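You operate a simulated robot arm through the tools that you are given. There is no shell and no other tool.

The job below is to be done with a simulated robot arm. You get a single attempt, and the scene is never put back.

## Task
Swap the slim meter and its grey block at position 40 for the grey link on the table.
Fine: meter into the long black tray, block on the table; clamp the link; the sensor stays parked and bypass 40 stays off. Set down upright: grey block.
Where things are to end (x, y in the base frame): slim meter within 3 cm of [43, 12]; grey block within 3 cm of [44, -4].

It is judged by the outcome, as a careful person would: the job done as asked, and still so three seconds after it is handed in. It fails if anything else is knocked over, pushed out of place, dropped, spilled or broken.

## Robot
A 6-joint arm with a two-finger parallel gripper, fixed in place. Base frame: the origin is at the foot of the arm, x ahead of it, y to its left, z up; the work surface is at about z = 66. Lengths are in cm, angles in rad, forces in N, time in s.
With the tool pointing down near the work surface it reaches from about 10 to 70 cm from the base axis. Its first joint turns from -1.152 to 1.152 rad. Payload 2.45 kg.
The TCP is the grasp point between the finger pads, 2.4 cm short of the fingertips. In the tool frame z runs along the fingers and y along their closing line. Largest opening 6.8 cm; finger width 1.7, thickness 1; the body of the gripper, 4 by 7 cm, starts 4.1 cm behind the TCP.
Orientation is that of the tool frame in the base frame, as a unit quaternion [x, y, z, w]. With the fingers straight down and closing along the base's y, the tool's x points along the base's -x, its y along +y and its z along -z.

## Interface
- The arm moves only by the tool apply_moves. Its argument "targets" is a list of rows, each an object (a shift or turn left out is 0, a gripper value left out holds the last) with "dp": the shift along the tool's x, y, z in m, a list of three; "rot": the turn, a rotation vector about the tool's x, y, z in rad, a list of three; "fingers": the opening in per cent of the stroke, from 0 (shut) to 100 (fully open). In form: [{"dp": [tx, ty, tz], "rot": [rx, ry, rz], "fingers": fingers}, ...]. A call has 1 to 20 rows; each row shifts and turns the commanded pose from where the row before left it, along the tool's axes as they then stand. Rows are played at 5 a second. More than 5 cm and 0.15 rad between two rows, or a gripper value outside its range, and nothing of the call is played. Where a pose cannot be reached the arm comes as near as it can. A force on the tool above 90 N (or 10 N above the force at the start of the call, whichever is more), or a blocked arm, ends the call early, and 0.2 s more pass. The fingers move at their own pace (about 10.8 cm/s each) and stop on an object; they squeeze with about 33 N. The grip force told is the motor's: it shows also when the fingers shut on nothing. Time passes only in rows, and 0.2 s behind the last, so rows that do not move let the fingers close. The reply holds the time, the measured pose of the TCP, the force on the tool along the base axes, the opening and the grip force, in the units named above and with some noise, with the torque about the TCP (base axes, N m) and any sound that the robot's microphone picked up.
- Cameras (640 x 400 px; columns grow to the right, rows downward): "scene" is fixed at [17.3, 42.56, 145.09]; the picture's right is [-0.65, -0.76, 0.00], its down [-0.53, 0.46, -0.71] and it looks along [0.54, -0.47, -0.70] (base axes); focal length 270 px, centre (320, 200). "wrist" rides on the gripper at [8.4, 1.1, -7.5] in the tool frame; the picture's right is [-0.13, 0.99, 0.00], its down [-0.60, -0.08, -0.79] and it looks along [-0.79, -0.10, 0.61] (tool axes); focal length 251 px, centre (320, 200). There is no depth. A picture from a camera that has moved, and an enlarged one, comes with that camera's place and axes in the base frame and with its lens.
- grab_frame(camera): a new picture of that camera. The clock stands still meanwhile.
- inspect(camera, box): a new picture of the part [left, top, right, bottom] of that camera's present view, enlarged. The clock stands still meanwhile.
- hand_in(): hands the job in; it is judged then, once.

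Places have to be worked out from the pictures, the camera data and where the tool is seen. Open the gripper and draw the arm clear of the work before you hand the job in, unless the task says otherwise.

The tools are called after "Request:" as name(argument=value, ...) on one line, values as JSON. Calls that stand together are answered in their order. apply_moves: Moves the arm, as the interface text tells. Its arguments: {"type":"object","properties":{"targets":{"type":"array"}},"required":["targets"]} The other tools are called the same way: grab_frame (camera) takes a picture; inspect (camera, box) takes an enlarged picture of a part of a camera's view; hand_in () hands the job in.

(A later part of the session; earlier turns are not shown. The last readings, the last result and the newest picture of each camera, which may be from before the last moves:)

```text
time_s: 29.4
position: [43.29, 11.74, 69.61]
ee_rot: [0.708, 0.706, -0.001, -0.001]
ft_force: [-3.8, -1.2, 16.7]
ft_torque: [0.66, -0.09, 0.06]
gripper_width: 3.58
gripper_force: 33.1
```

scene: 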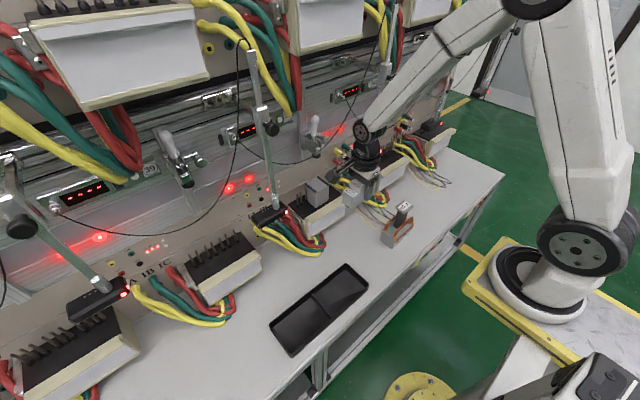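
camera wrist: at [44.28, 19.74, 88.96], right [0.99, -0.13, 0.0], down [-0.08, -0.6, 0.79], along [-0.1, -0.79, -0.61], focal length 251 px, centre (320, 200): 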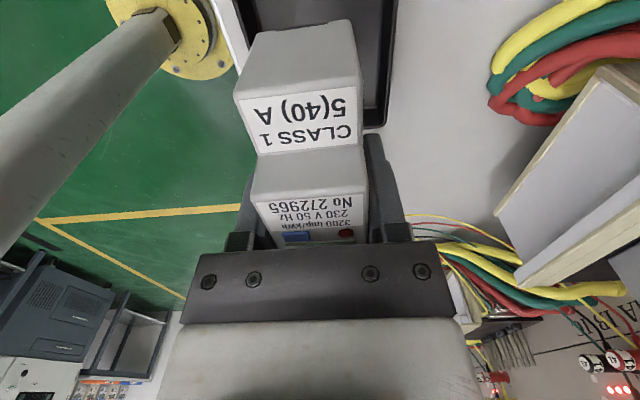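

The floor contact shows (≈17 N). I ease up 1 mm and open the fingers partway inside the tray.

Request:
apply_moves(targets=[{"dp": [0, 0, -0.001]}, {"fingers": 60}, {"fingers": 78}, {}, {"dp": [0, 0, -0.02]}, {"dp": [0, 0, -0.04]}, {"dp": [0, 0, -0.04]}, {"dp": [0, 0, -0.04]}, {}])

Request:
inspect(camera="scene", box=[270, 230, 400, 350])

Request:
grab_frame(camera="wrist")

```text
time_s: 31.4
position: [43.6, 11.93, 83.46]
ee_rot: [0.707, 0.707, -0.001, -0.001]
ft_force: [-0.2, -0.7, -0.9]
ft_torque: [0.0, -0.02, 0.03]
gripper_width: 5.31
gripper_force: 0.1
```

```text
3.33 times, centred on (335, 290) of scene
camera zoom: at [17.3, 42.56, 145.09], right [-0.65, -0.76, 0.0], down [-0.53, 0.46, -0.71], along [0.54, -0.47, -0.7], focal length 900 px, centre (270, -100)
```

zoom: 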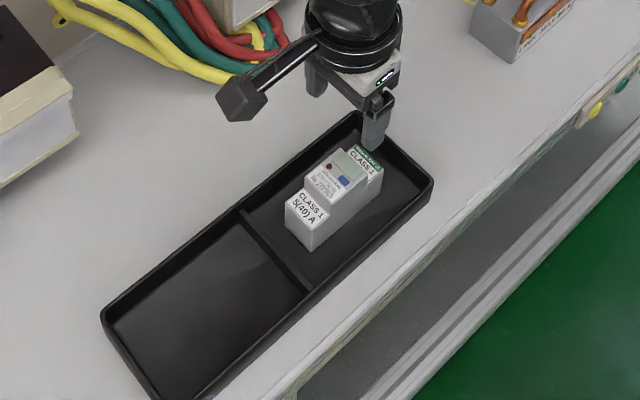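

```text
taken
camera wrist: at [44.75, 20.36, 90.94], right [0.99, -0.13, 0.0], down [-0.07, -0.6, 0.79], along [-0.1, -0.79, -0.61], focal length 251 px, centre (320, 200)
```

wrist: 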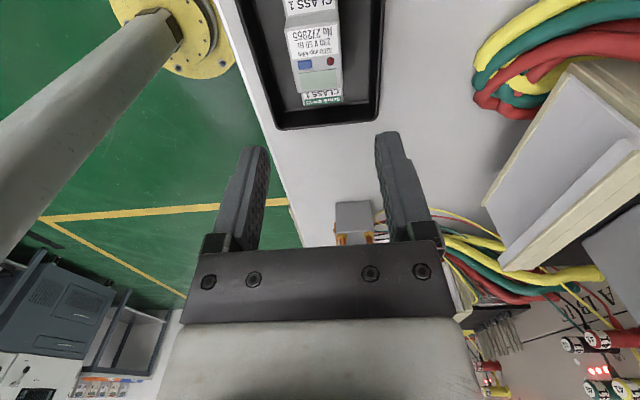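

The meter lies flat in the tray near (43.3, 12.3). I go back up to about (50, 0, 97) and turn the tool back 90° about the vertical.

Request:
apply_moves(targets=[{"dp": [0, 0, -0.045], "fingers": 100}, {"dp": [0, 0, -0.045]}, {"dp": [0, 0, -0.045]}, {"dp": [-0.03, 0.016, 0]}, {"dp": [-0.03, 0.016, 0]}, {"dp": [-0.03, 0.016, 0]}, {"dp": [-0.03, 0.016, 0]}, {"rot": [0, 0, -0.1428]}, {"rot": [0, 0, -0.1428]}, {"rot": [0, 0, -0.1428]}, {"rot": [0, 0, -0.1428]}, {"rot": [0, 0, -0.1428]}, {"rot": [0, 0, -0.1428]}, {"rot": [0, 0, -0.1428]}, {"rot": [0, 0, -0.1428]}, {"rot": [0, 0, -0.1428]}, {"rot": [0, 0, -0.1428]}, {"rot": [0, 0, -0.1428]}, {}])

Request:
grab_frame(camera="wrist")

Request:
inspect(camera="scene", box=[270, 150, 370, 230])

Request:
inspect(camera="wrist", box=[240, 0, 400, 100])

```text
time_s: 35.4
position: [49.75, -0.21, 97.15]
ee_rot: [-0.001, 1.0, 0.0, -0.002]
ft_force: [0.4, 0.8, 0.3]
ft_torque: [-0.04, -0.01, -0.02]
gripper_width: 6.81
gripper_force: 0.1
```

```text
taken
camera wrist: at [41.47, 0.84, 104.66], right [0.13, 0.99, 0.0], down [0.61, -0.08, 0.79], along [0.78, -0.1, -0.61], focal length 251 px, centre (320, 200)
```

wrist: 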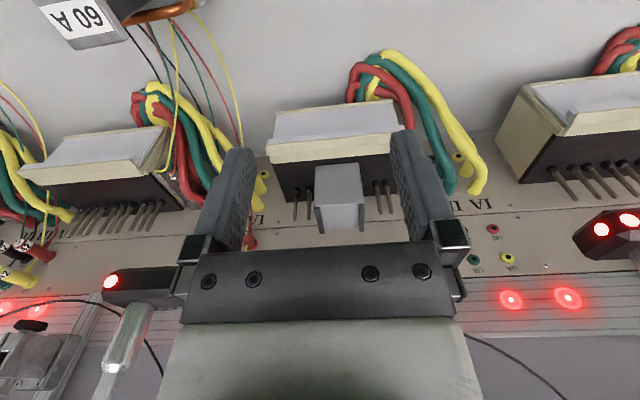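

```text
5.00 times, centred on (320, 190) of scene
camera zoom: at [17.3, 42.56, 145.09], right [-0.65, -0.76, 0.0], down [-0.53, 0.46, -0.71], along [0.54, -0.47, -0.7], focal length 1351 px, centre (320, 250)
```

zoom: 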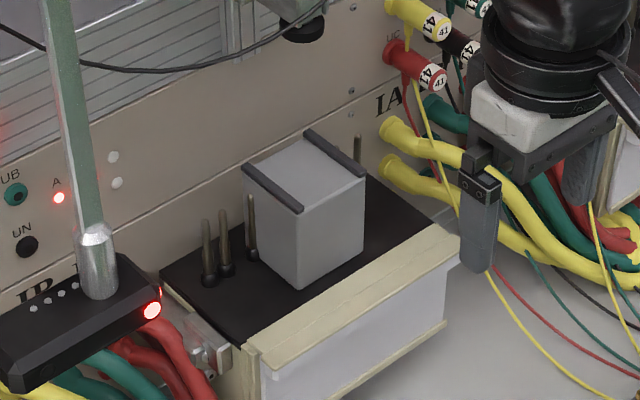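

```text
4.00 times, centred on (320, 50) of wrist
camera zoom: at [41.47, 0.84, 104.66], right [0.13, 0.99, 0.0], down [0.61, -0.08, 0.79], along [0.78, -0.1, -0.61], focal length 1006 px, centre (320, 800)
```

zoom: 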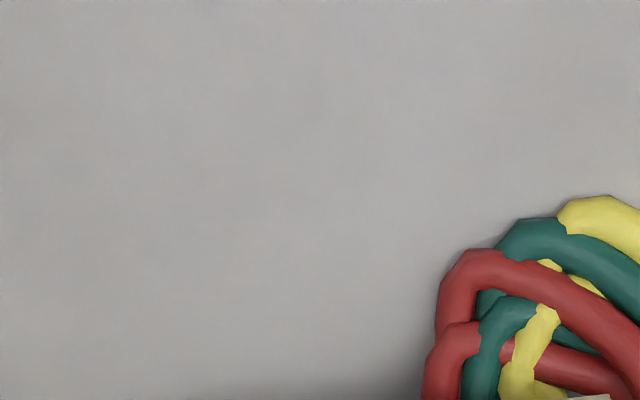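

The block stands alone with rails along its ±y edges; outer pins sit close beside its rear corners, so I must grip its front part. I pitch 45° forward and go to a pre-grasp point on the diagonal.

Request:
apply_moves(targets=[{"rot": [0, -0.131, 0]}, {"rot": [0, -0.131, 0]}, {"rot": [0, -0.131, 0]}, {"rot": [0, -0.131, 0]}, {"rot": [0, -0.131, 0]}, {"rot": [0, -0.1275, 0]}, {"dp": [-0.0083, 0.0007, 0.0328]}, {"dp": [-0.0083, 0.0007, 0.0328]}, {"dp": [-0.0083, 0.0007, 0.0328]}, {"dp": [-0.0083, 0.0007, 0.0328]}, {}])

Request:
grab_frame(camera="wrist")

Request:
inspect(camera="scene", box=[280, 140, 400, 230])

```text
time_s: 37.8
position: [61.3, 0.03, 90.23]
ee_rot: [0.0, 0.925, 0.0, 0.38]
ft_force: [0.0, -0.6, -0.9]
ft_torque: [0.02, 0.01, 0.01]
gripper_width: 6.82
gripper_force: 0.0
```

```text
taken
camera wrist: at [50.1, 1.12, 89.65], right [0.09, 0.99, 0.09], down [-0.13, -0.08, 0.99], along [0.99, -0.1, 0.12], focal length 251 px, centre (320, 200)
```

wrist: 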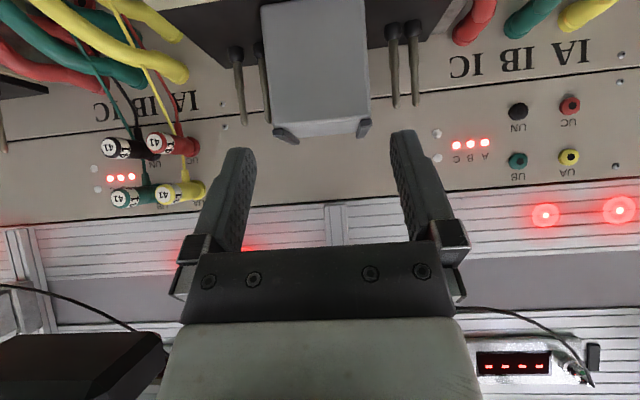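

```text
4.44 times, centred on (340, 185) of scene
camera zoom: at [17.3, 42.56, 145.09], right [-0.65, -0.76, 0.0], down [-0.53, 0.46, -0.71], along [0.54, -0.47, -0.7], focal length 1201 px, centre (231, 267)
```

zoom: 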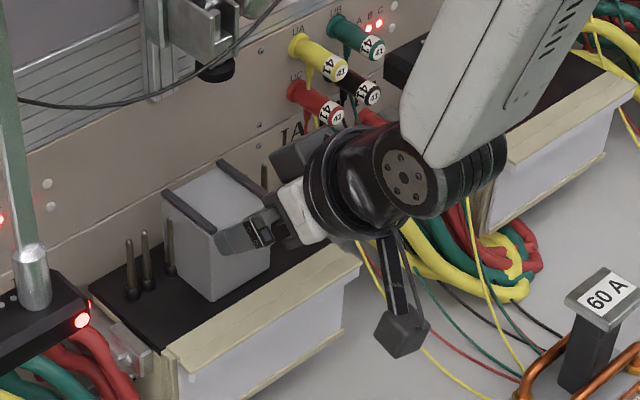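

Block centre y ≈ 0, TCP y ≈ 0.03, so the fingers are centred with ~5 mm clearance each side. I advance along the diagonal in two stages.

Request:
apply_moves(targets=[{"dp": [0, 0, 0.02]}, {"dp": [0, 0, 0.015]}, {"dp": [0, 0, 0.01]}, {}])

Request:
grab_frame(camera="wrist")

Request:
inspect(camera="scene", box=[290, 150, 380, 230])

```text
time_s: 38.8
position: [64.53, 0.21, 86.99]
ee_rot: [-0.001, 0.925, 0.001, 0.38]
ft_force: [0.0, 0.1, -0.4]
ft_torque: [0.02, 0.01, 0.02]
gripper_width: 6.81
gripper_force: 0.1
```

```text
taken
camera wrist: at [53.3, 1.28, 86.37], right [0.09, 0.99, 0.09], down [-0.13, -0.08, 0.99], along [0.99, -0.1, 0.12], focal length 251 px, centre (320, 200)
```

wrist: 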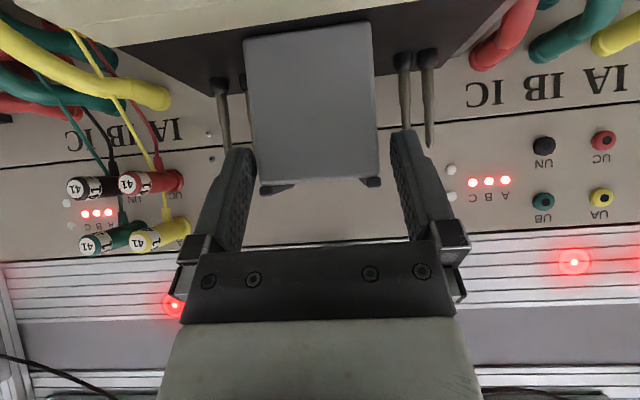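

```text
5.00 times, centred on (335, 190) of scene
camera zoom: at [17.3, 42.56, 145.09], right [-0.65, -0.76, 0.0], down [-0.53, 0.46, -0.71], along [0.54, -0.47, -0.7], focal length 1351 px, centre (245, 250)
```

zoom: 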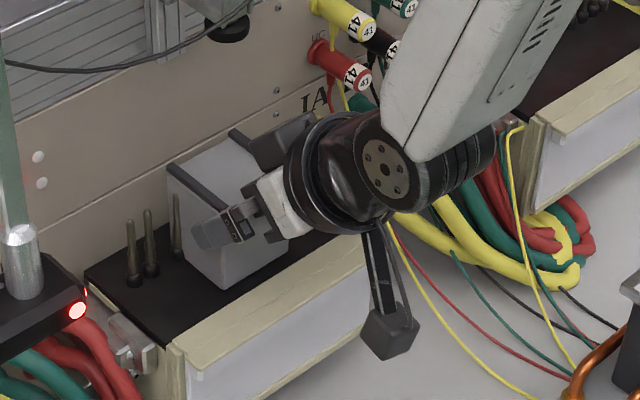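

Still clear on both sides; I go the last 3.4 cm and close on the block.

Request:
apply_moves(targets=[{"dp": [0, -0.0007, 0.014]}, {"dp": [0, 0, 0.012]}, {"dp": [0, 0, 0.008]}, {}, {"fingers": 86}, {"fingers": 75}, {"fingers": 0}, {}, {}])

Request:
inspect(camera="scene", box=[290, 150, 380, 230])

```text
time_s: 40.8
position: [66.95, 0.02, 84.56]
ee_rot: [0.0, 0.925, 0.0, 0.379]
ft_force: [-0.1, 0.3, -0.6]
ft_torque: [-0.01, -0.03, 0.01]
gripper_width: 5.98
gripper_force: 33.2
```

```text
5.00 times, centred on (335, 190) of scene
camera zoom: at [17.3, 42.56, 145.09], right [-0.65, -0.76, 0.0], down [-0.53, 0.46, -0.71], along [0.54, -0.47, -0.7], focal length 1351 px, centre (245, 250)
```

zoom: 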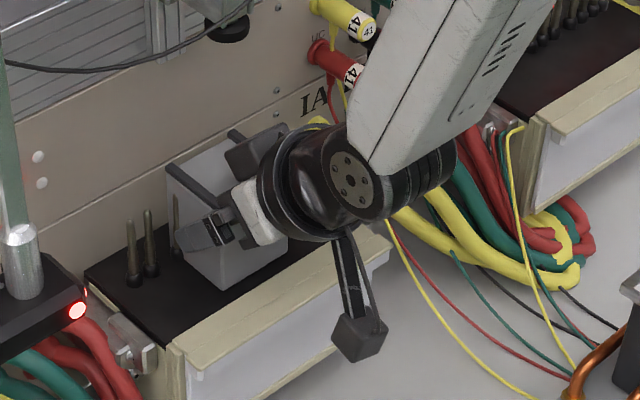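

Gripped at 5.98 cm. I lift straight up slowly, first 1.5 cm, watching for drag from the pins.

Request:
apply_moves(targets=[{"dp": [-0.0035, 0, -0.0036]}, {"dp": [-0.0035, 0, -0.0036]}, {"dp": [-0.0035, 0, -0.0036]}, {}])

Request:
inspect(camera="scene", box=[290, 150, 380, 230])

Request:
grab_frame(camera="wrist")

```text
time_s: 41.8
position: [66.89, 0.1, 86.01]
ee_rot: [0.0, 0.925, 0.0, 0.38]
ft_force: [-0.2, 0.0, -1.9]
ft_torque: [-0.02, 0.04, 0.03]
gripper_width: 5.98
gripper_force: 33.1
```

```text
5.00 times, centred on (335, 190) of scene
camera zoom: at [17.31, 42.56, 145.09], right [-0.65, -0.76, 0.0], down [-0.53, 0.46, -0.71], along [0.54, -0.47, -0.7], focal length 1351 px, centre (245, 250)
```

zoom: 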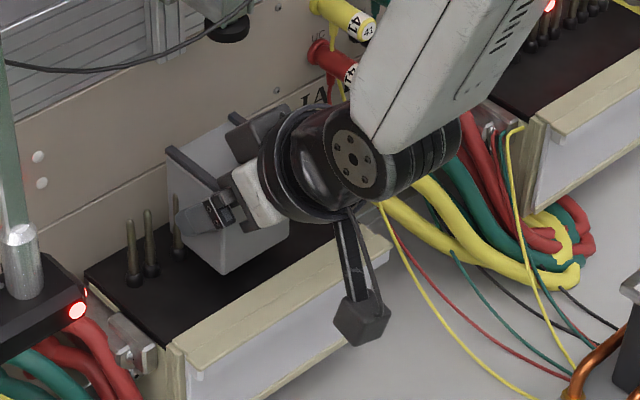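

```text
taken
camera wrist: at [55.69, 1.14, 85.44], right [0.09, 0.99, 0.09], down [-0.13, -0.08, 0.99], along [0.99, -0.1, 0.12], focal length 251 px, centre (320, 200)
```

wrist: 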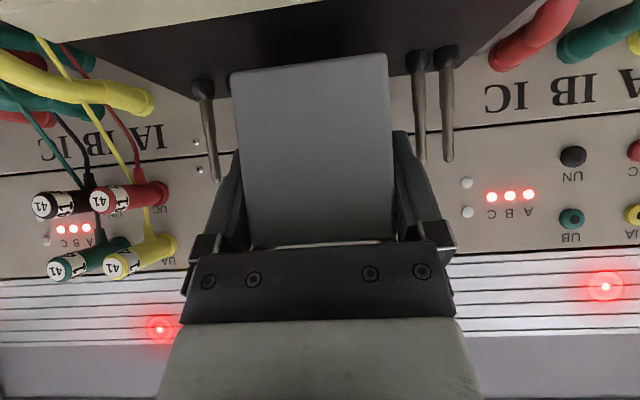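

It comes up freely. I lift another 5 cm to clear the pins (top stays well below the foot).

Request:
apply_moves(targets=[{"dp": [-0.007, 0, -0.0071]}, {"dp": [-0.007, 0, -0.0071]}, {"dp": [-0.007, 0, -0.0071]}, {"dp": [-0.007, 0, -0.0071]}, {"dp": [-0.007, 0, -0.0071]}, {}])

Request:
inspect(camera="scene", box=[280, 140, 380, 230])

Request:
grab_frame(camera="wrist")

```text
time_s: 43.2
position: [66.88, -0.08, 91.0]
ee_rot: [0.0, 0.925, 0.001, 0.379]
ft_force: [-0.3, 0.3, -1.0]
ft_torque: [0.0, 0.04, -0.02]
gripper_width: 5.99
gripper_force: 33.3
```

```text
4.44 times, centred on (330, 185) of scene
camera zoom: at [17.31, 42.56, 145.09], right [-0.65, -0.76, 0.0], down [-0.53, 0.46, -0.71], along [0.54, -0.47, -0.7], focal length 1201 px, centre (276, 267)
```

zoom: 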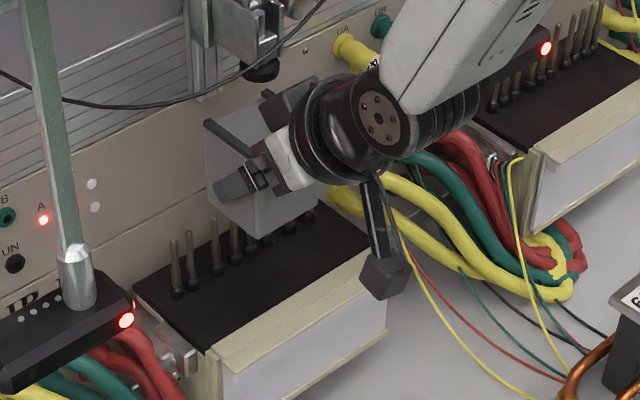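

```text
taken
camera wrist: at [55.66, 1.02, 90.4], right [0.09, 0.99, 0.09], down [-0.13, -0.08, 0.99], along [0.99, -0.1, 0.12], focal length 251 px, centre (320, 200)
```

wrist: 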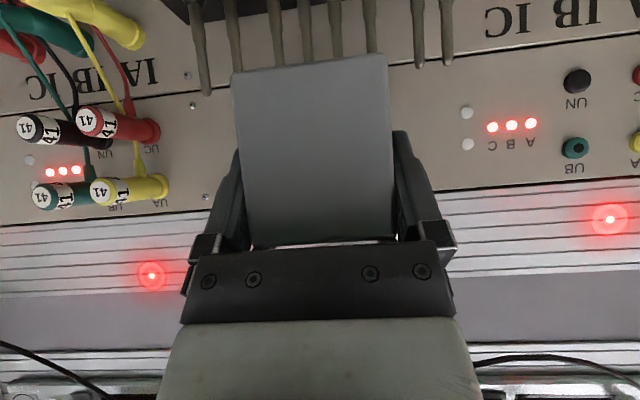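

The block is clear above the pins (now visible as one row of 8). I draw it back toward the robot.

Request:
apply_moves(targets=[{"dp": [0.0071, 0, -0.007]}, {"dp": [0.0142, 0, -0.0141]}, {"dp": [0.0213, 0, -0.0211]}, {"dp": [0.0249, 0, -0.0246]}, {"dp": [0.0249, 0, -0.0246]}, {"dp": [0.0249, 0, -0.0246]}, {}])

Request:
grab_frame(camera="wrist")

Request:
inspect(camera="scene", box=[270, 140, 430, 240])

Request:
inspect(camera="scene", box=[280, 160, 360, 240])

```text
time_s: 44.8
position: [50.29, -0.08, 90.92]
ee_rot: [0.0, 0.925, -0.001, 0.381]
ft_force: [0.1, -0.1, -1.9]
ft_torque: [0.02, 0.03, 0.02]
gripper_width: 5.99
gripper_force: 32.4
```

```text
taken
camera wrist: at [39.01, 1.03, 90.32], right [0.09, 0.99, 0.09], down [-0.13, -0.08, 0.99], along [0.99, -0.1, 0.12], focal length 251 px, centre (320, 200)
```

wrist: 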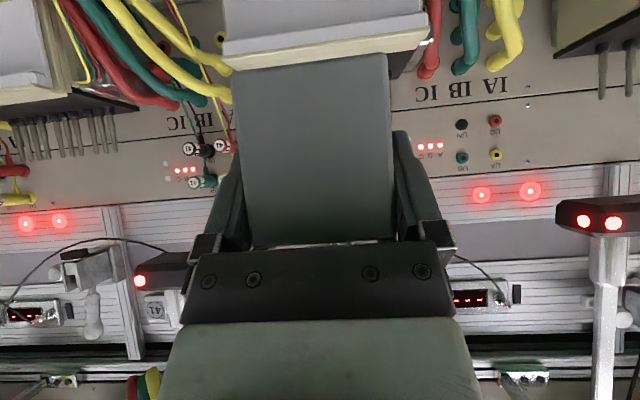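

```text
4.00 times, centred on (350, 190) of scene
camera zoom: at [17.3, 42.56, 145.09], right [-0.65, -0.76, 0.0], down [-0.53, 0.46, -0.71], along [0.54, -0.47, -0.7], focal length 1080 px, centre (200, 240)
```

zoom: 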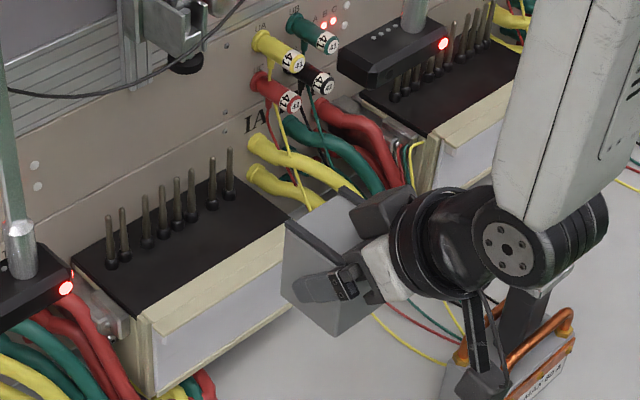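

```text
5.00 times, centred on (320, 200) of scene
camera zoom: at [17.3, 42.56, 145.09], right [-0.65, -0.76, 0.0], down [-0.53, 0.46, -0.71], along [0.54, -0.47, -0.7], focal length 1351 px, centre (320, 200)
```

zoom: 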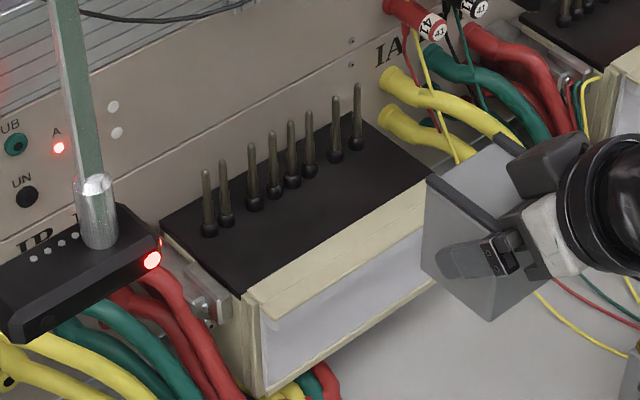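

The eight pins (row at x ≈ 69.7) are undamaged and bare. I carry the block over to the table spot (block centre sits ~1 cm ahead of the TCP), staying level.

Request:
apply_moves(targets=[{"dp": [0.0173, -0.013, -0.0171]}, {"dp": [0.0173, -0.013, -0.0171]}, {"dp": [0.0173, -0.013, -0.0171]}, {"dp": [0.028, 0, 0.0283]}, {"dp": [0.028, 0, 0.0283]}, {"dp": [0.028, 0, 0.0283]}, {"dp": [0.0265, 0, 0.0267]}, {}])

Request:
grab_frame(camera="scene")

Request:
inspect(camera="scene", box=[300, 180, 460, 300])

```text
time_s: 46.6
position: [44.32, -4.34, 74.48]
ee_rot: [0.0, 0.925, -0.001, 0.38]
ft_force: [-0.1, 0.2, -1.0]
ft_torque: [0.0, 0.04, -0.01]
gripper_width: 5.97
gripper_force: 32.7
out of reach, approached as far as the arm can: row 3
```

```text
taken
```

scene: 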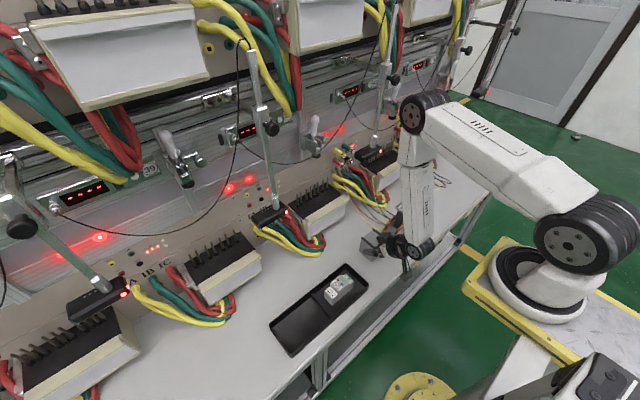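

```text
3.33 times, centred on (380, 240) of scene
camera zoom: at [17.3, 42.56, 145.09], right [-0.65, -0.76, 0.0], down [-0.53, 0.46, -0.71], along [0.54, -0.47, -0.7], focal length 900 px, centre (120, 67)
```

zoom: 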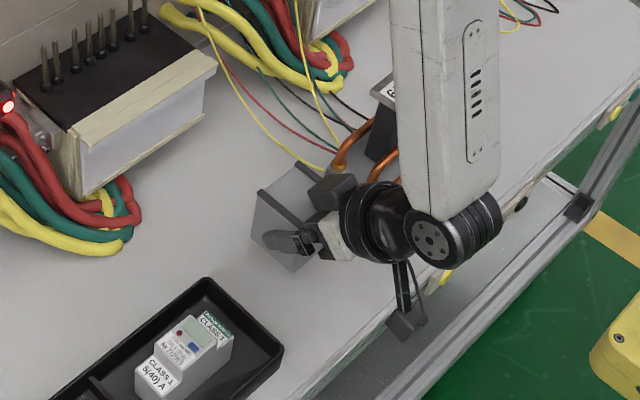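

The block centre is now about (45.4, -4.3), bottom ~4 cm above the table. I shift back 1 cm and descend to just above contact.

Request:
apply_moves(targets=[{"dp": [0.0155, 0.0015, 0.0086]}, {"dp": [0.0155, 0.0015, 0.0086]}, {}])

Request:
inspect(camera="scene", box=[340, 210, 440, 290])

```text
time_s: 47.4
position: [43.09, -3.83, 71.23]
ee_rot: [0.0, 0.925, 0.0, 0.38]
ft_force: [0.8, -0.6, -0.8]
ft_torque: [0.02, 0.02, -0.03]
gripper_width: 6.0
gripper_force: 33.3
```

```text
5.00 times, centred on (390, 250) of scene
camera zoom: at [17.3, 42.56, 145.09], right [-0.65, -0.76, 0.0], down [-0.53, 0.46, -0.71], along [0.54, -0.47, -0.7], focal length 1351 px, centre (-30, -50)
```

zoom: 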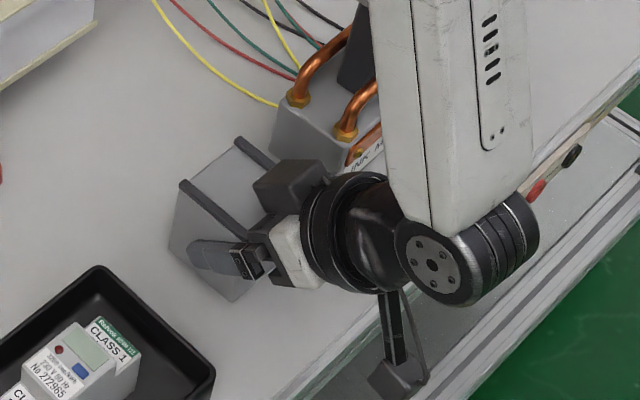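

About 1 cm left; I step down finely.

Request:
apply_moves(targets=[{"dp": [0.0021, 0, 0.0021]}, {"dp": [0.0021, 0, 0.0021]}, {}])

```text
time_s: 48.2
position: [43.17, -3.84, 70.55]
ee_rot: [0.0, 0.925, 0.0, 0.379]
ft_force: [-0.2, -1.0, -1.5]
ft_torque: [0.0, 0.05, 0.01]
gripper_width: 6.0
gripper_force: 33.2
```

Request:
apply_moves(targets=[{"dp": [0.0014, 0, 0.0014]}, {"dp": [0.0011, 0, 0.0011]}, {}])

```text
time_s: 49.0
position: [43.23, -3.91, 70.42]
ee_rot: [-0.001, 0.925, 0.001, 0.381]
ft_force: [-2.9, -0.6, 24.3]
ft_torque: [0.02, -0.14, 0.08]
gripper_width: 5.98
gripper_force: 33.5
```

The block stands on the table (24 N contact). I ease off, open fully, and rise straight up so the fingers slide clear of its sides.

Request:
apply_moves(targets=[{"dp": [-0.0009, 0, -0.0009]}, {"fingers": 100}, {}, {"dp": [-0.007, 0, -0.0071]}, {"dp": [-0.0105, 0, -0.0107]}, {"dp": [-0.0141, 0, -0.0142]}, {"dp": [-0.0211, 0, -0.0213]}, {"dp": [-0.0211, 0, -0.0213]}, {}])

Request:
inspect(camera="scene", box=[320, 180, 440, 290])

Request:
grab_frame(camera="wrist")

```text
time_s: 51.0
position: [42.94, -3.82, 80.94]
ee_rot: [0.0, 0.925, 0.0, 0.38]
ft_force: [-0.6, 0.0, -0.4]
ft_torque: [0.02, -0.01, 0.04]
gripper_width: 6.8
gripper_force: 0.1
```

```text
3.64 times, centred on (380, 235) of scene
camera zoom: at [17.3, 42.56, 145.09], right [-0.65, -0.76, 0.0], down [-0.53, 0.46, -0.71], along [0.54, -0.47, -0.7], focal length 982 px, centre (102, 73)
```

zoom: 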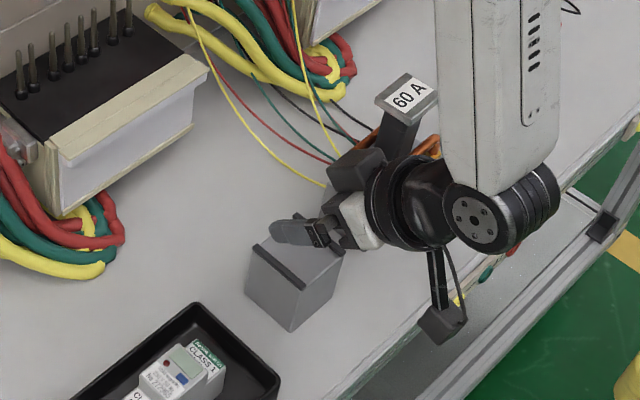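

```text
taken
camera wrist: at [31.82, -2.66, 80.36], right [0.09, 0.99, 0.09], down [-0.13, -0.08, 0.99], along [0.99, -0.1, 0.12], focal length 251 px, centre (320, 200)
```

wrist: 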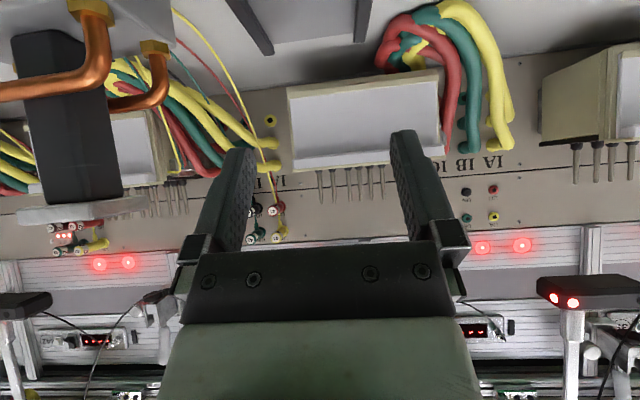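

The block stands upright at about (44, -4). Now I rise, turn the tool vertical, and move over toward the link (about (45, -19)) to look at it.

Request:
apply_moves(targets=[{"dp": [-0.04, 0, -0.0167]}, {"dp": [-0.04, 0, -0.0167]}, {"dp": [-0.04, 0, -0.0167]}, {"dp": [-0.02, 0, -0.02]}, {"rot": [0, 0.13, 0]}, {"rot": [0, 0.13, 0]}, {"rot": [0, 0.13, 0]}, {"rot": [0, 0.13, 0]}, {"rot": [0, 0.13, 0]}, {"rot": [0, 0.129, 0]}, {"dp": [0.015, -0.038, 0]}, {"dp": [0.015, -0.038, 0]}, {"dp": [0.015, -0.038, 0]}, {"dp": [0.015, -0.038, 0]}, {}])

Request:
grab_frame(camera="wrist")

Request:
grab_frame(camera="scene")

```text
time_s: 54.2
position: [41.93, -20.05, 95.95]
ee_rot: [0.007, 0.999, -0.028, 0.041]
ft_force: [-0.6, -0.8, -0.4]
ft_torque: [-0.02, -0.01, -0.02]
gripper_width: 6.79
gripper_force: 0.1
out of reach, approached as far as the arm can: row 8, 9
```

```text
taken
camera wrist: at [33.02, -18.42, 102.54], right [0.15, 0.99, -0.04], down [0.53, -0.04, 0.84], along [0.83, -0.15, -0.53], focal length 251 px, centre (320, 200)
```

wrist: 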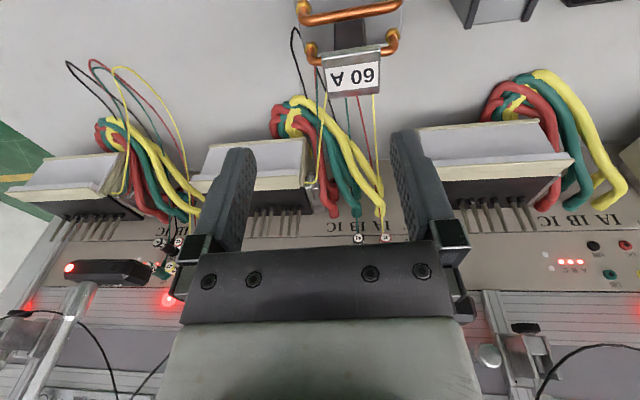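

```text
taken
```

scene: 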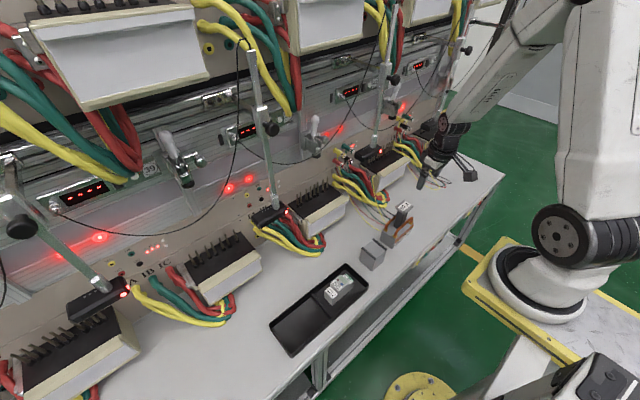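

The link is in view at the top. A small orientation error crept in at the arm's limit; I correct it, then lower a bit and draw back for a better view of the link.

Request:
apply_moves(targets=[{"rot": [-0.056, 0.082, -0.014]}, {"dp": [0.0, 0, 0.02]}, {"dp": [0.03, 0.0, 0.01]}, {"dp": [0.03, 0.0, 0.01]}, {}])

Request:
grab_frame(camera="wrist")

Request:
inspect(camera="scene", box=[350, 190, 430, 270])

```text
time_s: 55.4
position: [35.84, -20.22, 92.02]
ee_rot: [0.001, 1.0, 0.0, 0.0]
ft_force: [0.1, 1.5, -0.4]
ft_torque: [0.01, -0.02, 0.02]
gripper_width: 6.79
gripper_force: 0.1
```

```text
taken
camera wrist: at [27.51, -18.99, 99.41], right [0.13, 0.99, 0.0], down [0.6, -0.08, 0.79], along [0.79, -0.1, -0.61], focal length 251 px, centre (320, 200)
```

wrist: 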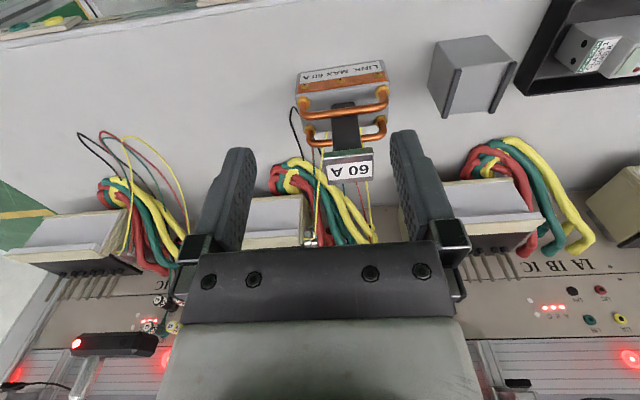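

```text
5.00 times, centred on (390, 230) of scene
camera zoom: at [17.3, 42.56, 145.09], right [-0.65, -0.76, 0.0], down [-0.53, 0.46, -0.71], along [0.54, -0.47, -0.7], focal length 1351 px, centre (-30, 50)
```

zoom: 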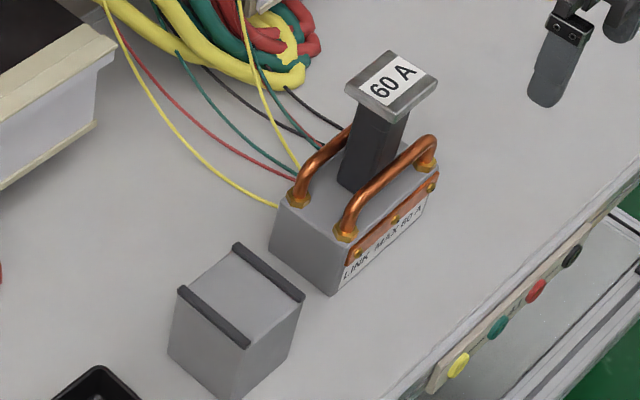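

Request:
inspect(camera="wrist", box=[270, 40, 420, 200])

```text
2.50 times, centred on (345, 120) of wrist
camera zoom: at [27.51, -18.99, 99.41], right [0.13, 0.99, 0.0], down [0.6, -0.08, 0.79], along [0.79, -0.1, -0.61], focal length 629 px, centre (258, 400)
```

zoom: 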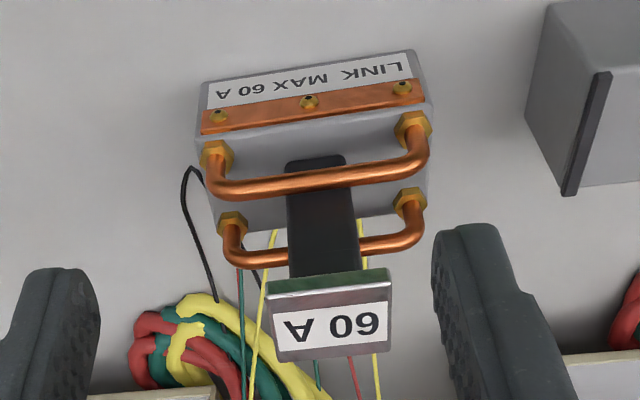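

The link body is about 10.7 × 5.5 cm, T-plate top centre ≈ (45.7, -18.4, 81.6), so it is as tall as meter plus block. I'll move above it and turn the tool level, to grip the dark column under the T-plate from the front.

Request:
apply_moves(targets=[{"dp": [-0.034, 0.006, -0.01]}, {"dp": [-0.034, 0.006, -0.01]}, {"dp": [-0.034, 0.006, -0.01]}, {"rot": [0, -0.1309, 0]}, {"rot": [0, -0.1309, 0]}, {"rot": [0, -0.1309, 0]}, {"rot": [0, -0.1309, 0]}, {"rot": [0, -0.1309, 0]}, {"rot": [0, -0.1309, 0]}, {"rot": [0, -0.1309, 0]}, {"rot": [0, -0.1309, 0]}, {"rot": [0, -0.1309, 0]}, {"rot": [0, -0.1309, 0]}, {"rot": [0, -0.1309, 0]}, {"rot": [0, -0.1309, 0]}, {}])

Request:
grab_frame(camera="scene")

```text
time_s: 58.8
position: [50.32, -23.38, 101.43]
ee_rot: [0.007, 0.73, 0.014, 0.683]
ft_force: [0.5, -0.1, 0.1]
ft_torque: [0.01, 0.01, 0.03]
gripper_width: 6.79
gripper_force: 0.1
out of reach, approached as far as the arm can: row 7, 11, 12, 13, 14, 15
```

```text
taken
```

scene: 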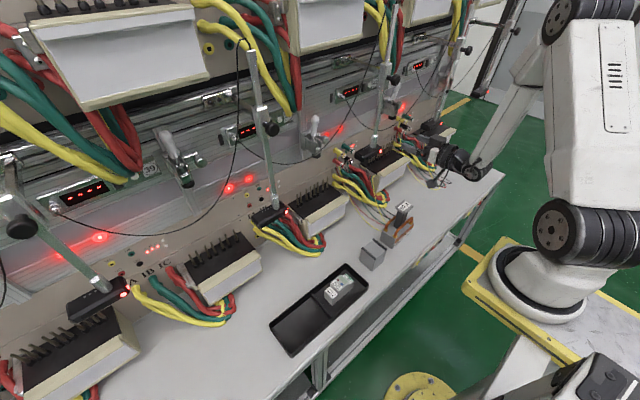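

The level pose here is too close in for the arm, so it drifted outward. I set the pitch to 60° instead, correct the small yaw/roll error, and move above the link.

Request:
apply_moves(targets=[{"rot": [0.01, 0.1, -0.03]}, {"rot": [0, 0.119, 0]}, {"rot": [0, 0.119, 0]}, {"rot": [0, 0.119, 0]}, {"dp": [0.0261, 0.0125, 0.0018]}, {"dp": [0.0261, 0.0125, 0.0018]}, {"dp": [0.0261, 0.0125, 0.0018]}, {"dp": [0.0261, 0.0125, 0.0018]}, {}])

Request:
grab_frame(camera="wrist")

Request:
inspect(camera="scene", box=[350, 130, 470, 270])

```text
time_s: 60.8
position: [48.02, -21.38, 95.95]
ee_rot: [-0.001, 0.867, 0.0, 0.499]
ft_force: [-1.1, 0.5, -0.6]
ft_torque: [-0.01, 0.02, -0.02]
gripper_width: 6.81
gripper_force: 0.1
out of reach, approached as far as the arm can: row 7, 8
```

```text
taken
camera wrist: at [37.43, -20.32, 92.46], right [0.06, 0.99, 0.11], down [-0.38, -0.08, 0.92], along [0.92, -0.1, 0.37], focal length 251 px, centre (320, 200)
```

wrist: 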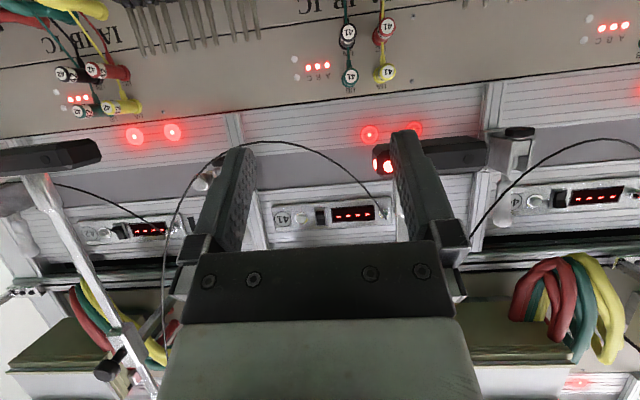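

```text
2.86 times, centred on (410, 200) of scene
camera zoom: at [17.3, 42.56, 145.09], right [-0.65, -0.76, 0.0], down [-0.53, 0.46, -0.71], along [0.54, -0.47, -0.7], focal length 772 px, centre (63, 200)
```

zoom: 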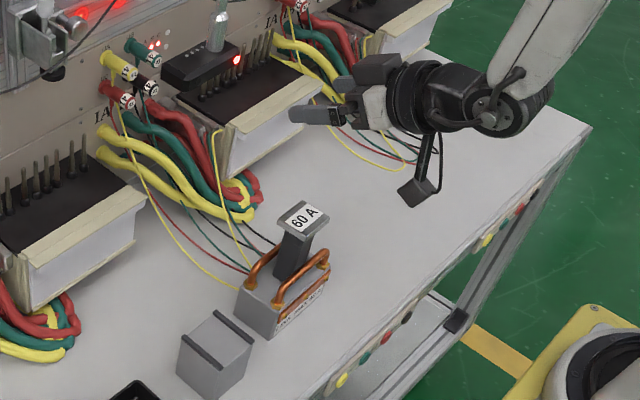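

I descend a bit here (still well above the link), where the arm has more room, then shift into line with the column.

Request:
apply_moves(targets=[{"dp": [0.0346, 0, 0.02]}, {"dp": [0.0346, 0, 0.02]}, {"dp": [0.0058, 0.015, -0.01]}, {"dp": [0.0058, 0.015, -0.01]}, {}])

Request:
inspect(camera="scene", box=[350, 150, 470, 270])

Request:
grab_frame(camera="wrist")

```text
time_s: 62.0
position: [49.85, -23.78, 92.68]
ee_rot: [-0.002, 0.867, 0.001, 0.498]
ft_force: [-0.2, 0.0, 0.3]
ft_torque: [0.0, -0.01, -0.01]
gripper_width: 6.79
gripper_force: 0.0
out of reach, approached as far as the arm can: row 1, 2, 3, 4
```

```text
3.33 times, centred on (410, 210) of scene
camera zoom: at [17.3, 42.56, 145.09], right [-0.65, -0.76, 0.0], down [-0.53, 0.46, -0.71], along [0.54, -0.47, -0.7], focal length 900 px, centre (20, 167)
```

zoom: 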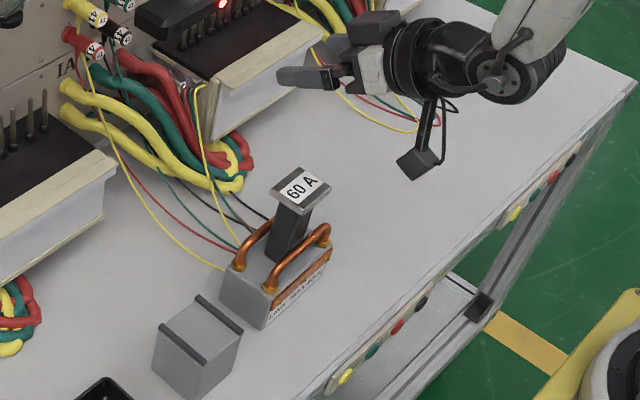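

```text
taken
camera wrist: at [39.11, -22.6, 89.13], right [0.06, 0.99, 0.11], down [-0.38, -0.08, 0.92], along [0.92, -0.1, 0.37], focal length 251 px, centre (320, 200)
```

wrist: 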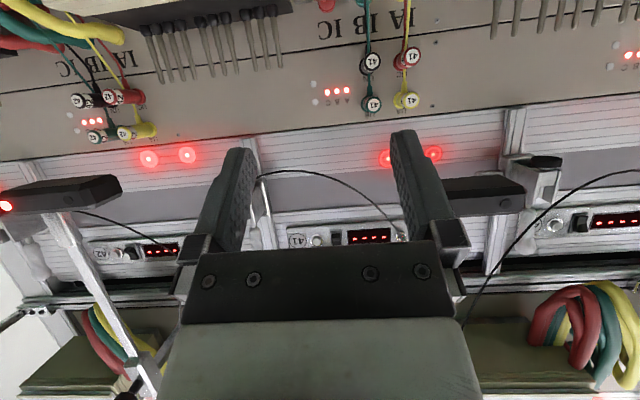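

The limit here is the base joint: tool pointing +x at strong pitch this far right. I reduce the pitch to 50°, which also clears the clamp at insertion, and come in toward y = -18.4.

Request:
apply_moves(targets=[{"rot": [0, 0.086, 0]}, {"rot": [0, 0.086, 0]}, {"dp": [0.0, 0.027, 0.0]}, {"dp": [0.0097, 0.027, 0.0095]}, {"dp": [0.0097, 0, 0.0095]}, {}])

Request:
inspect(camera="scene", box=[350, 150, 470, 270])

Request:
grab_frame(camera="wrist")

```text
time_s: 63.4
position: [51.11, -19.32, 91.26]
ee_rot: [-0.001, 0.907, 0.0, 0.422]
ft_force: [0.1, 0.4, -0.3]
ft_torque: [0.01, -0.02, -0.01]
gripper_width: 6.78
gripper_force: 0.1
out of reach, approached as far as the arm can: row 4, 5
```

```text
3.33 times, centred on (410, 210) of scene
camera zoom: at [17.3, 42.56, 145.09], right [-0.65, -0.76, 0.0], down [-0.53, 0.46, -0.71], along [0.54, -0.47, -0.7], focal length 900 px, centre (20, 167)
```

zoom: 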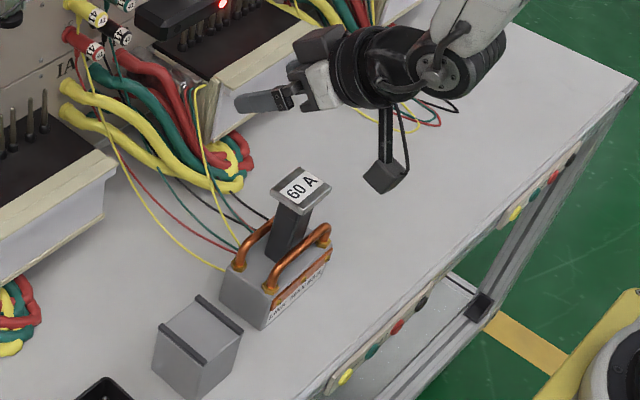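

```text
taken
camera wrist: at [39.9, -18.2, 89.59], right [0.08, 0.99, 0.1], down [-0.22, -0.08, 0.97], along [0.97, -0.1, 0.21], focal length 251 px, centre (320, 200)
```

wrist: 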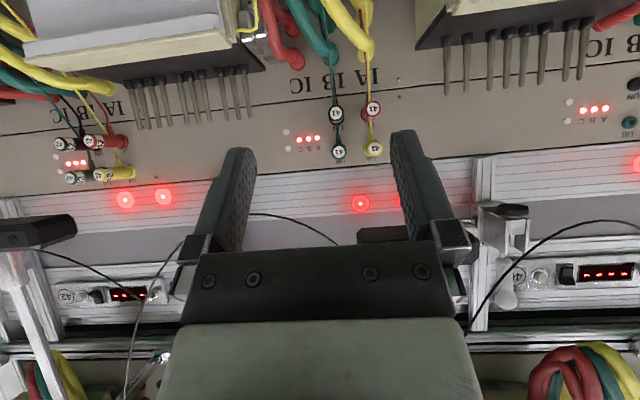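

The arm cannot pitch forward freely this far over. New plan: pick the link vertically from above (fingers pass beside the T-plate and grip the column), set it down in front of the box at y ≈ 0, and regrip it level there. I turn the tool vertical first.

Request:
apply_moves(targets=[{"rot": [0, 0.145, 0]}, {"rot": [0, 0.145, 0]}, {"rot": [0, 0.145, 0]}, {"rot": [0, 0.145, 0]}, {"rot": [0, 0.145, 0]}, {"rot": [0, 0.145, 0]}, {}])

Request:
grab_frame(camera="wrist")

```text
time_s: 65.0
position: [51.03, -19.07, 91.23]
ee_rot: [0.007, 1.0, 0.0, 0.004]
ft_force: [0.2, -1.5, -0.3]
ft_torque: [0.08, -0.01, 0.0]
gripper_width: 6.78
gripper_force: 0.1
```

```text
taken
camera wrist: at [42.64, -17.84, 98.64], right [0.14, 0.99, 0.0], down [0.6, -0.09, 0.8], along [0.79, -0.11, -0.6], focal length 251 px, centre (320, 200)
```

wrist: 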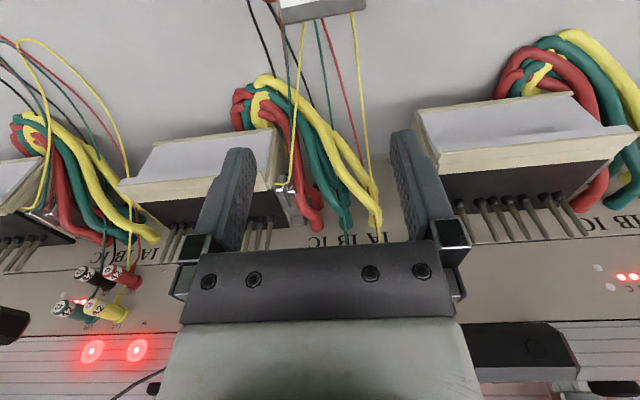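

Vertical again. I trim a 0.014 rad yaw error and move over the column at (45.7, -18.4), staying above the T-plate.

Request:
apply_moves(targets=[{"rot": [0, 0.008, -0.014]}, {"dp": [0.0267, 0.0034, 0]}, {"dp": [0.0267, 0.0034, 0]}, {"dp": [0, 0, 0.03]}, {}])

Request:
inspect(camera="scene", box=[360, 160, 450, 260])

Request:
grab_frame(camera="wrist")

```text
time_s: 66.2
position: [45.41, -18.67, 88.26]
ee_rot: [-0.007, 1.0, -0.003, -0.002]
ft_force: [0.7, 0.4, 0.3]
ft_torque: [0.03, -0.01, -0.02]
gripper_width: 6.8
gripper_force: 0.1
```

```text
4.00 times, centred on (405, 210) of scene
camera zoom: at [17.3, 42.56, 145.09], right [-0.65, -0.76, 0.0], down [-0.53, 0.46, -0.71], along [0.54, -0.47, -0.7], focal length 1080 px, centre (-20, 160)
```

zoom: 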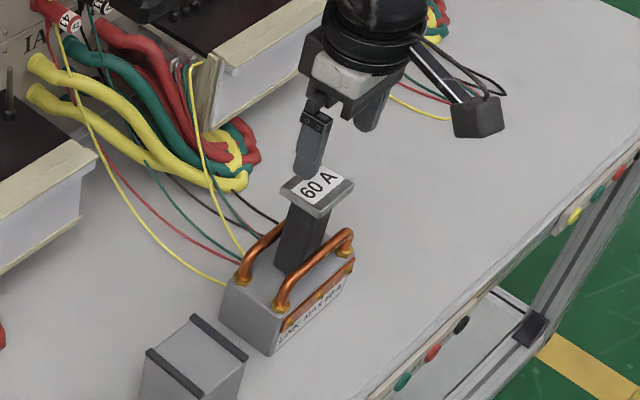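

```text
taken
camera wrist: at [37.11, -17.61, 95.72], right [0.11, 0.99, -0.01], down [0.61, -0.06, 0.79], along [0.79, -0.1, -0.61], focal length 251 px, centre (320, 200)
```

wrist: 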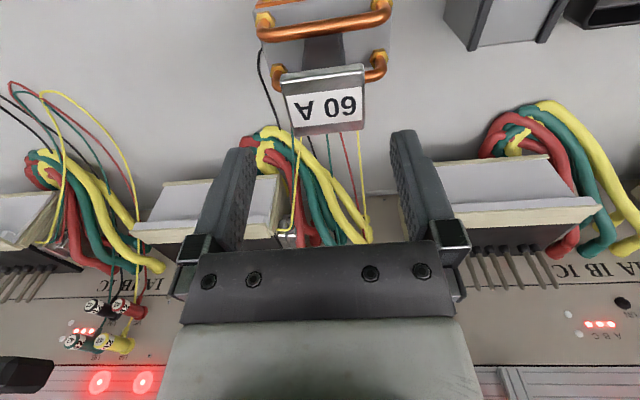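

T-plate centre re-measured at (45.85, -18.55). I make the small correction and descend so the fingers pass either side of the plate.

Request:
apply_moves(targets=[{"dp": [-0.004, 0.0013, 0.02], "rot": [0, 0, 0.01]}, {"dp": [0, 0, 0.02]}, {"dp": [0, 0, 0.015]}, {}])

Request:
grab_frame(camera="wrist")

Request:
inspect(camera="scene", box=[360, 180, 440, 260])

```text
time_s: 67.2
position: [45.71, -18.56, 82.7]
ee_rot: [-0.003, 1.0, -0.005, -0.002]
ft_force: [0.7, -0.6, -0.3]
ft_torque: [-0.01, 0.03, -0.03]
gripper_width: 6.78
gripper_force: 0.1
```

```text
taken
camera wrist: at [37.5, -17.48, 90.22], right [0.12, 0.99, -0.01], down [0.61, -0.07, 0.79], along [0.79, -0.1, -0.61], focal length 251 px, centre (320, 200)
```

wrist: 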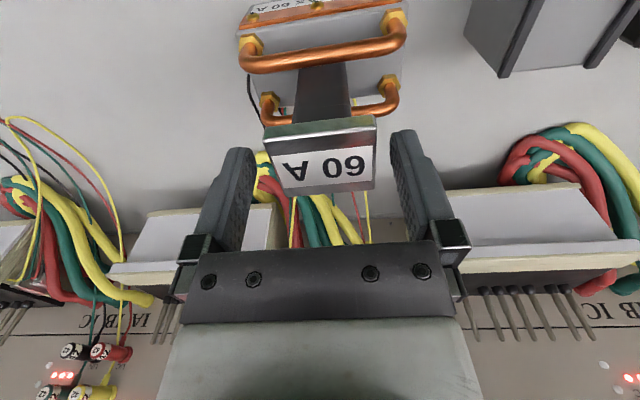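

```text
5.00 times, centred on (400, 220) of scene
camera zoom: at [17.3, 42.56, 145.09], right [-0.65, -0.76, 0.0], down [-0.53, 0.46, -0.71], along [0.54, -0.47, -0.7], focal length 1351 px, centre (-80, 100)
```

zoom: 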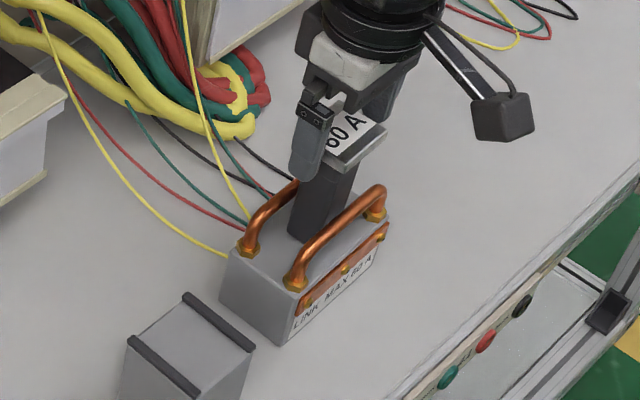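

The plate passes centrally between the fingers. I go down the last 4 cm and close on the column.

Request:
apply_moves(targets=[{"dp": [0, 0, 0.015]}, {"dp": [0, 0, 0.015]}, {"dp": [0, 0, 0.01]}, {}, {"fingers": 55}, {"fingers": 42}, {"fingers": 0}, {}, {}])

Request:
inspect(camera="scene", box=[360, 180, 440, 260])

```text
time_s: 69.2
position: [46.0, -18.65, 78.79]
ee_rot: [-0.003, 1.0, -0.005, -0.001]
ft_force: [0.1, 0.0, -0.1]
ft_torque: [-0.01, -0.01, 0.02]
gripper_width: 4.78
gripper_force: 33.0
```

```text
5.00 times, centred on (400, 220) of scene
camera zoom: at [17.31, 42.56, 145.09], right [-0.65, -0.76, 0.0], down [-0.53, 0.46, -0.71], along [0.54, -0.47, -0.7], focal length 1351 px, centre (-80, 100)
```

zoom: 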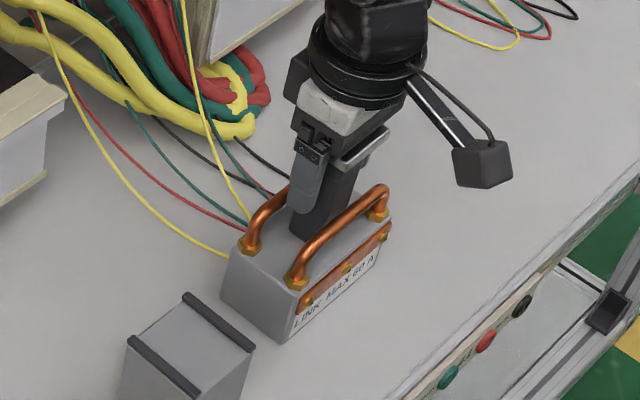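

The fingers stopped on the T-plate's edges (4.78 cm wide) above the column. I reopen, raise so the pads centre on the plate edges, and grip the plate itself for the vertical carry.

Request:
apply_moves(targets=[{"fingers": 100}, {}, {"dp": [0, 0, -0.012]}, {"dp": [0, 0, -0.009]}, {}, {"fingers": 75}, {"fingers": 0}, {}, {}])

Request:
inspect(camera="scene", box=[360, 180, 440, 260])

Request:
grab_frame(camera="wrist")

```text
time_s: 71.2
position: [45.86, -18.64, 80.95]
ee_rot: [-0.002, 1.0, -0.005, -0.001]
ft_force: [-0.1, -1.8, 4.3]
ft_torque: [0.1, 0.16, 0.06]
gripper_width: 4.75
gripper_force: 32.8
```

```text
5.00 times, centred on (400, 220) of scene
camera zoom: at [17.29, 42.56, 145.1], right [-0.65, -0.76, 0.0], down [-0.53, 0.46, -0.71], along [0.54, -0.47, -0.7], focal length 1351 px, centre (-80, 100)
```

zoom: 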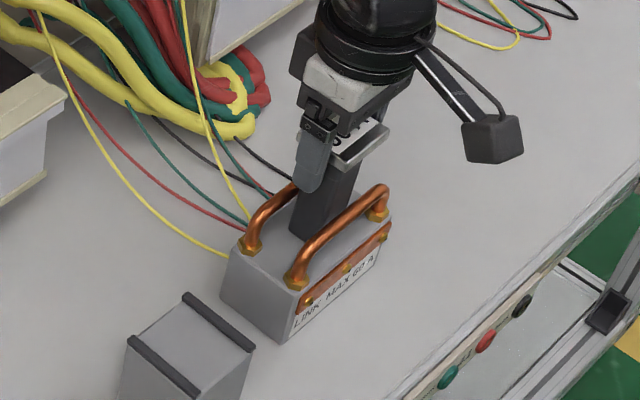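

```text
taken
camera wrist: at [37.53, -17.49, 88.38], right [0.12, 0.99, -0.01], down [0.61, -0.07, 0.79], along [0.78, -0.1, -0.61], focal length 251 px, centre (320, 200)
```

wrist: 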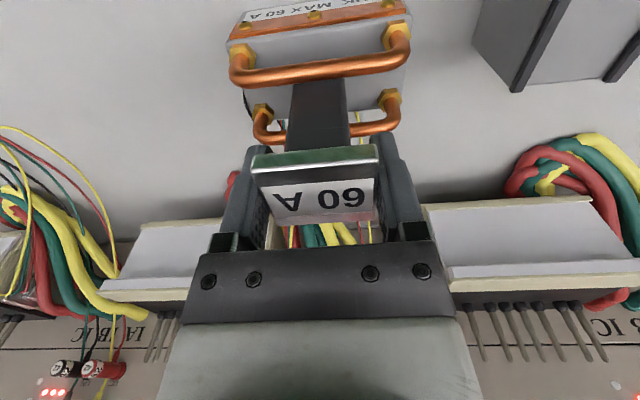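

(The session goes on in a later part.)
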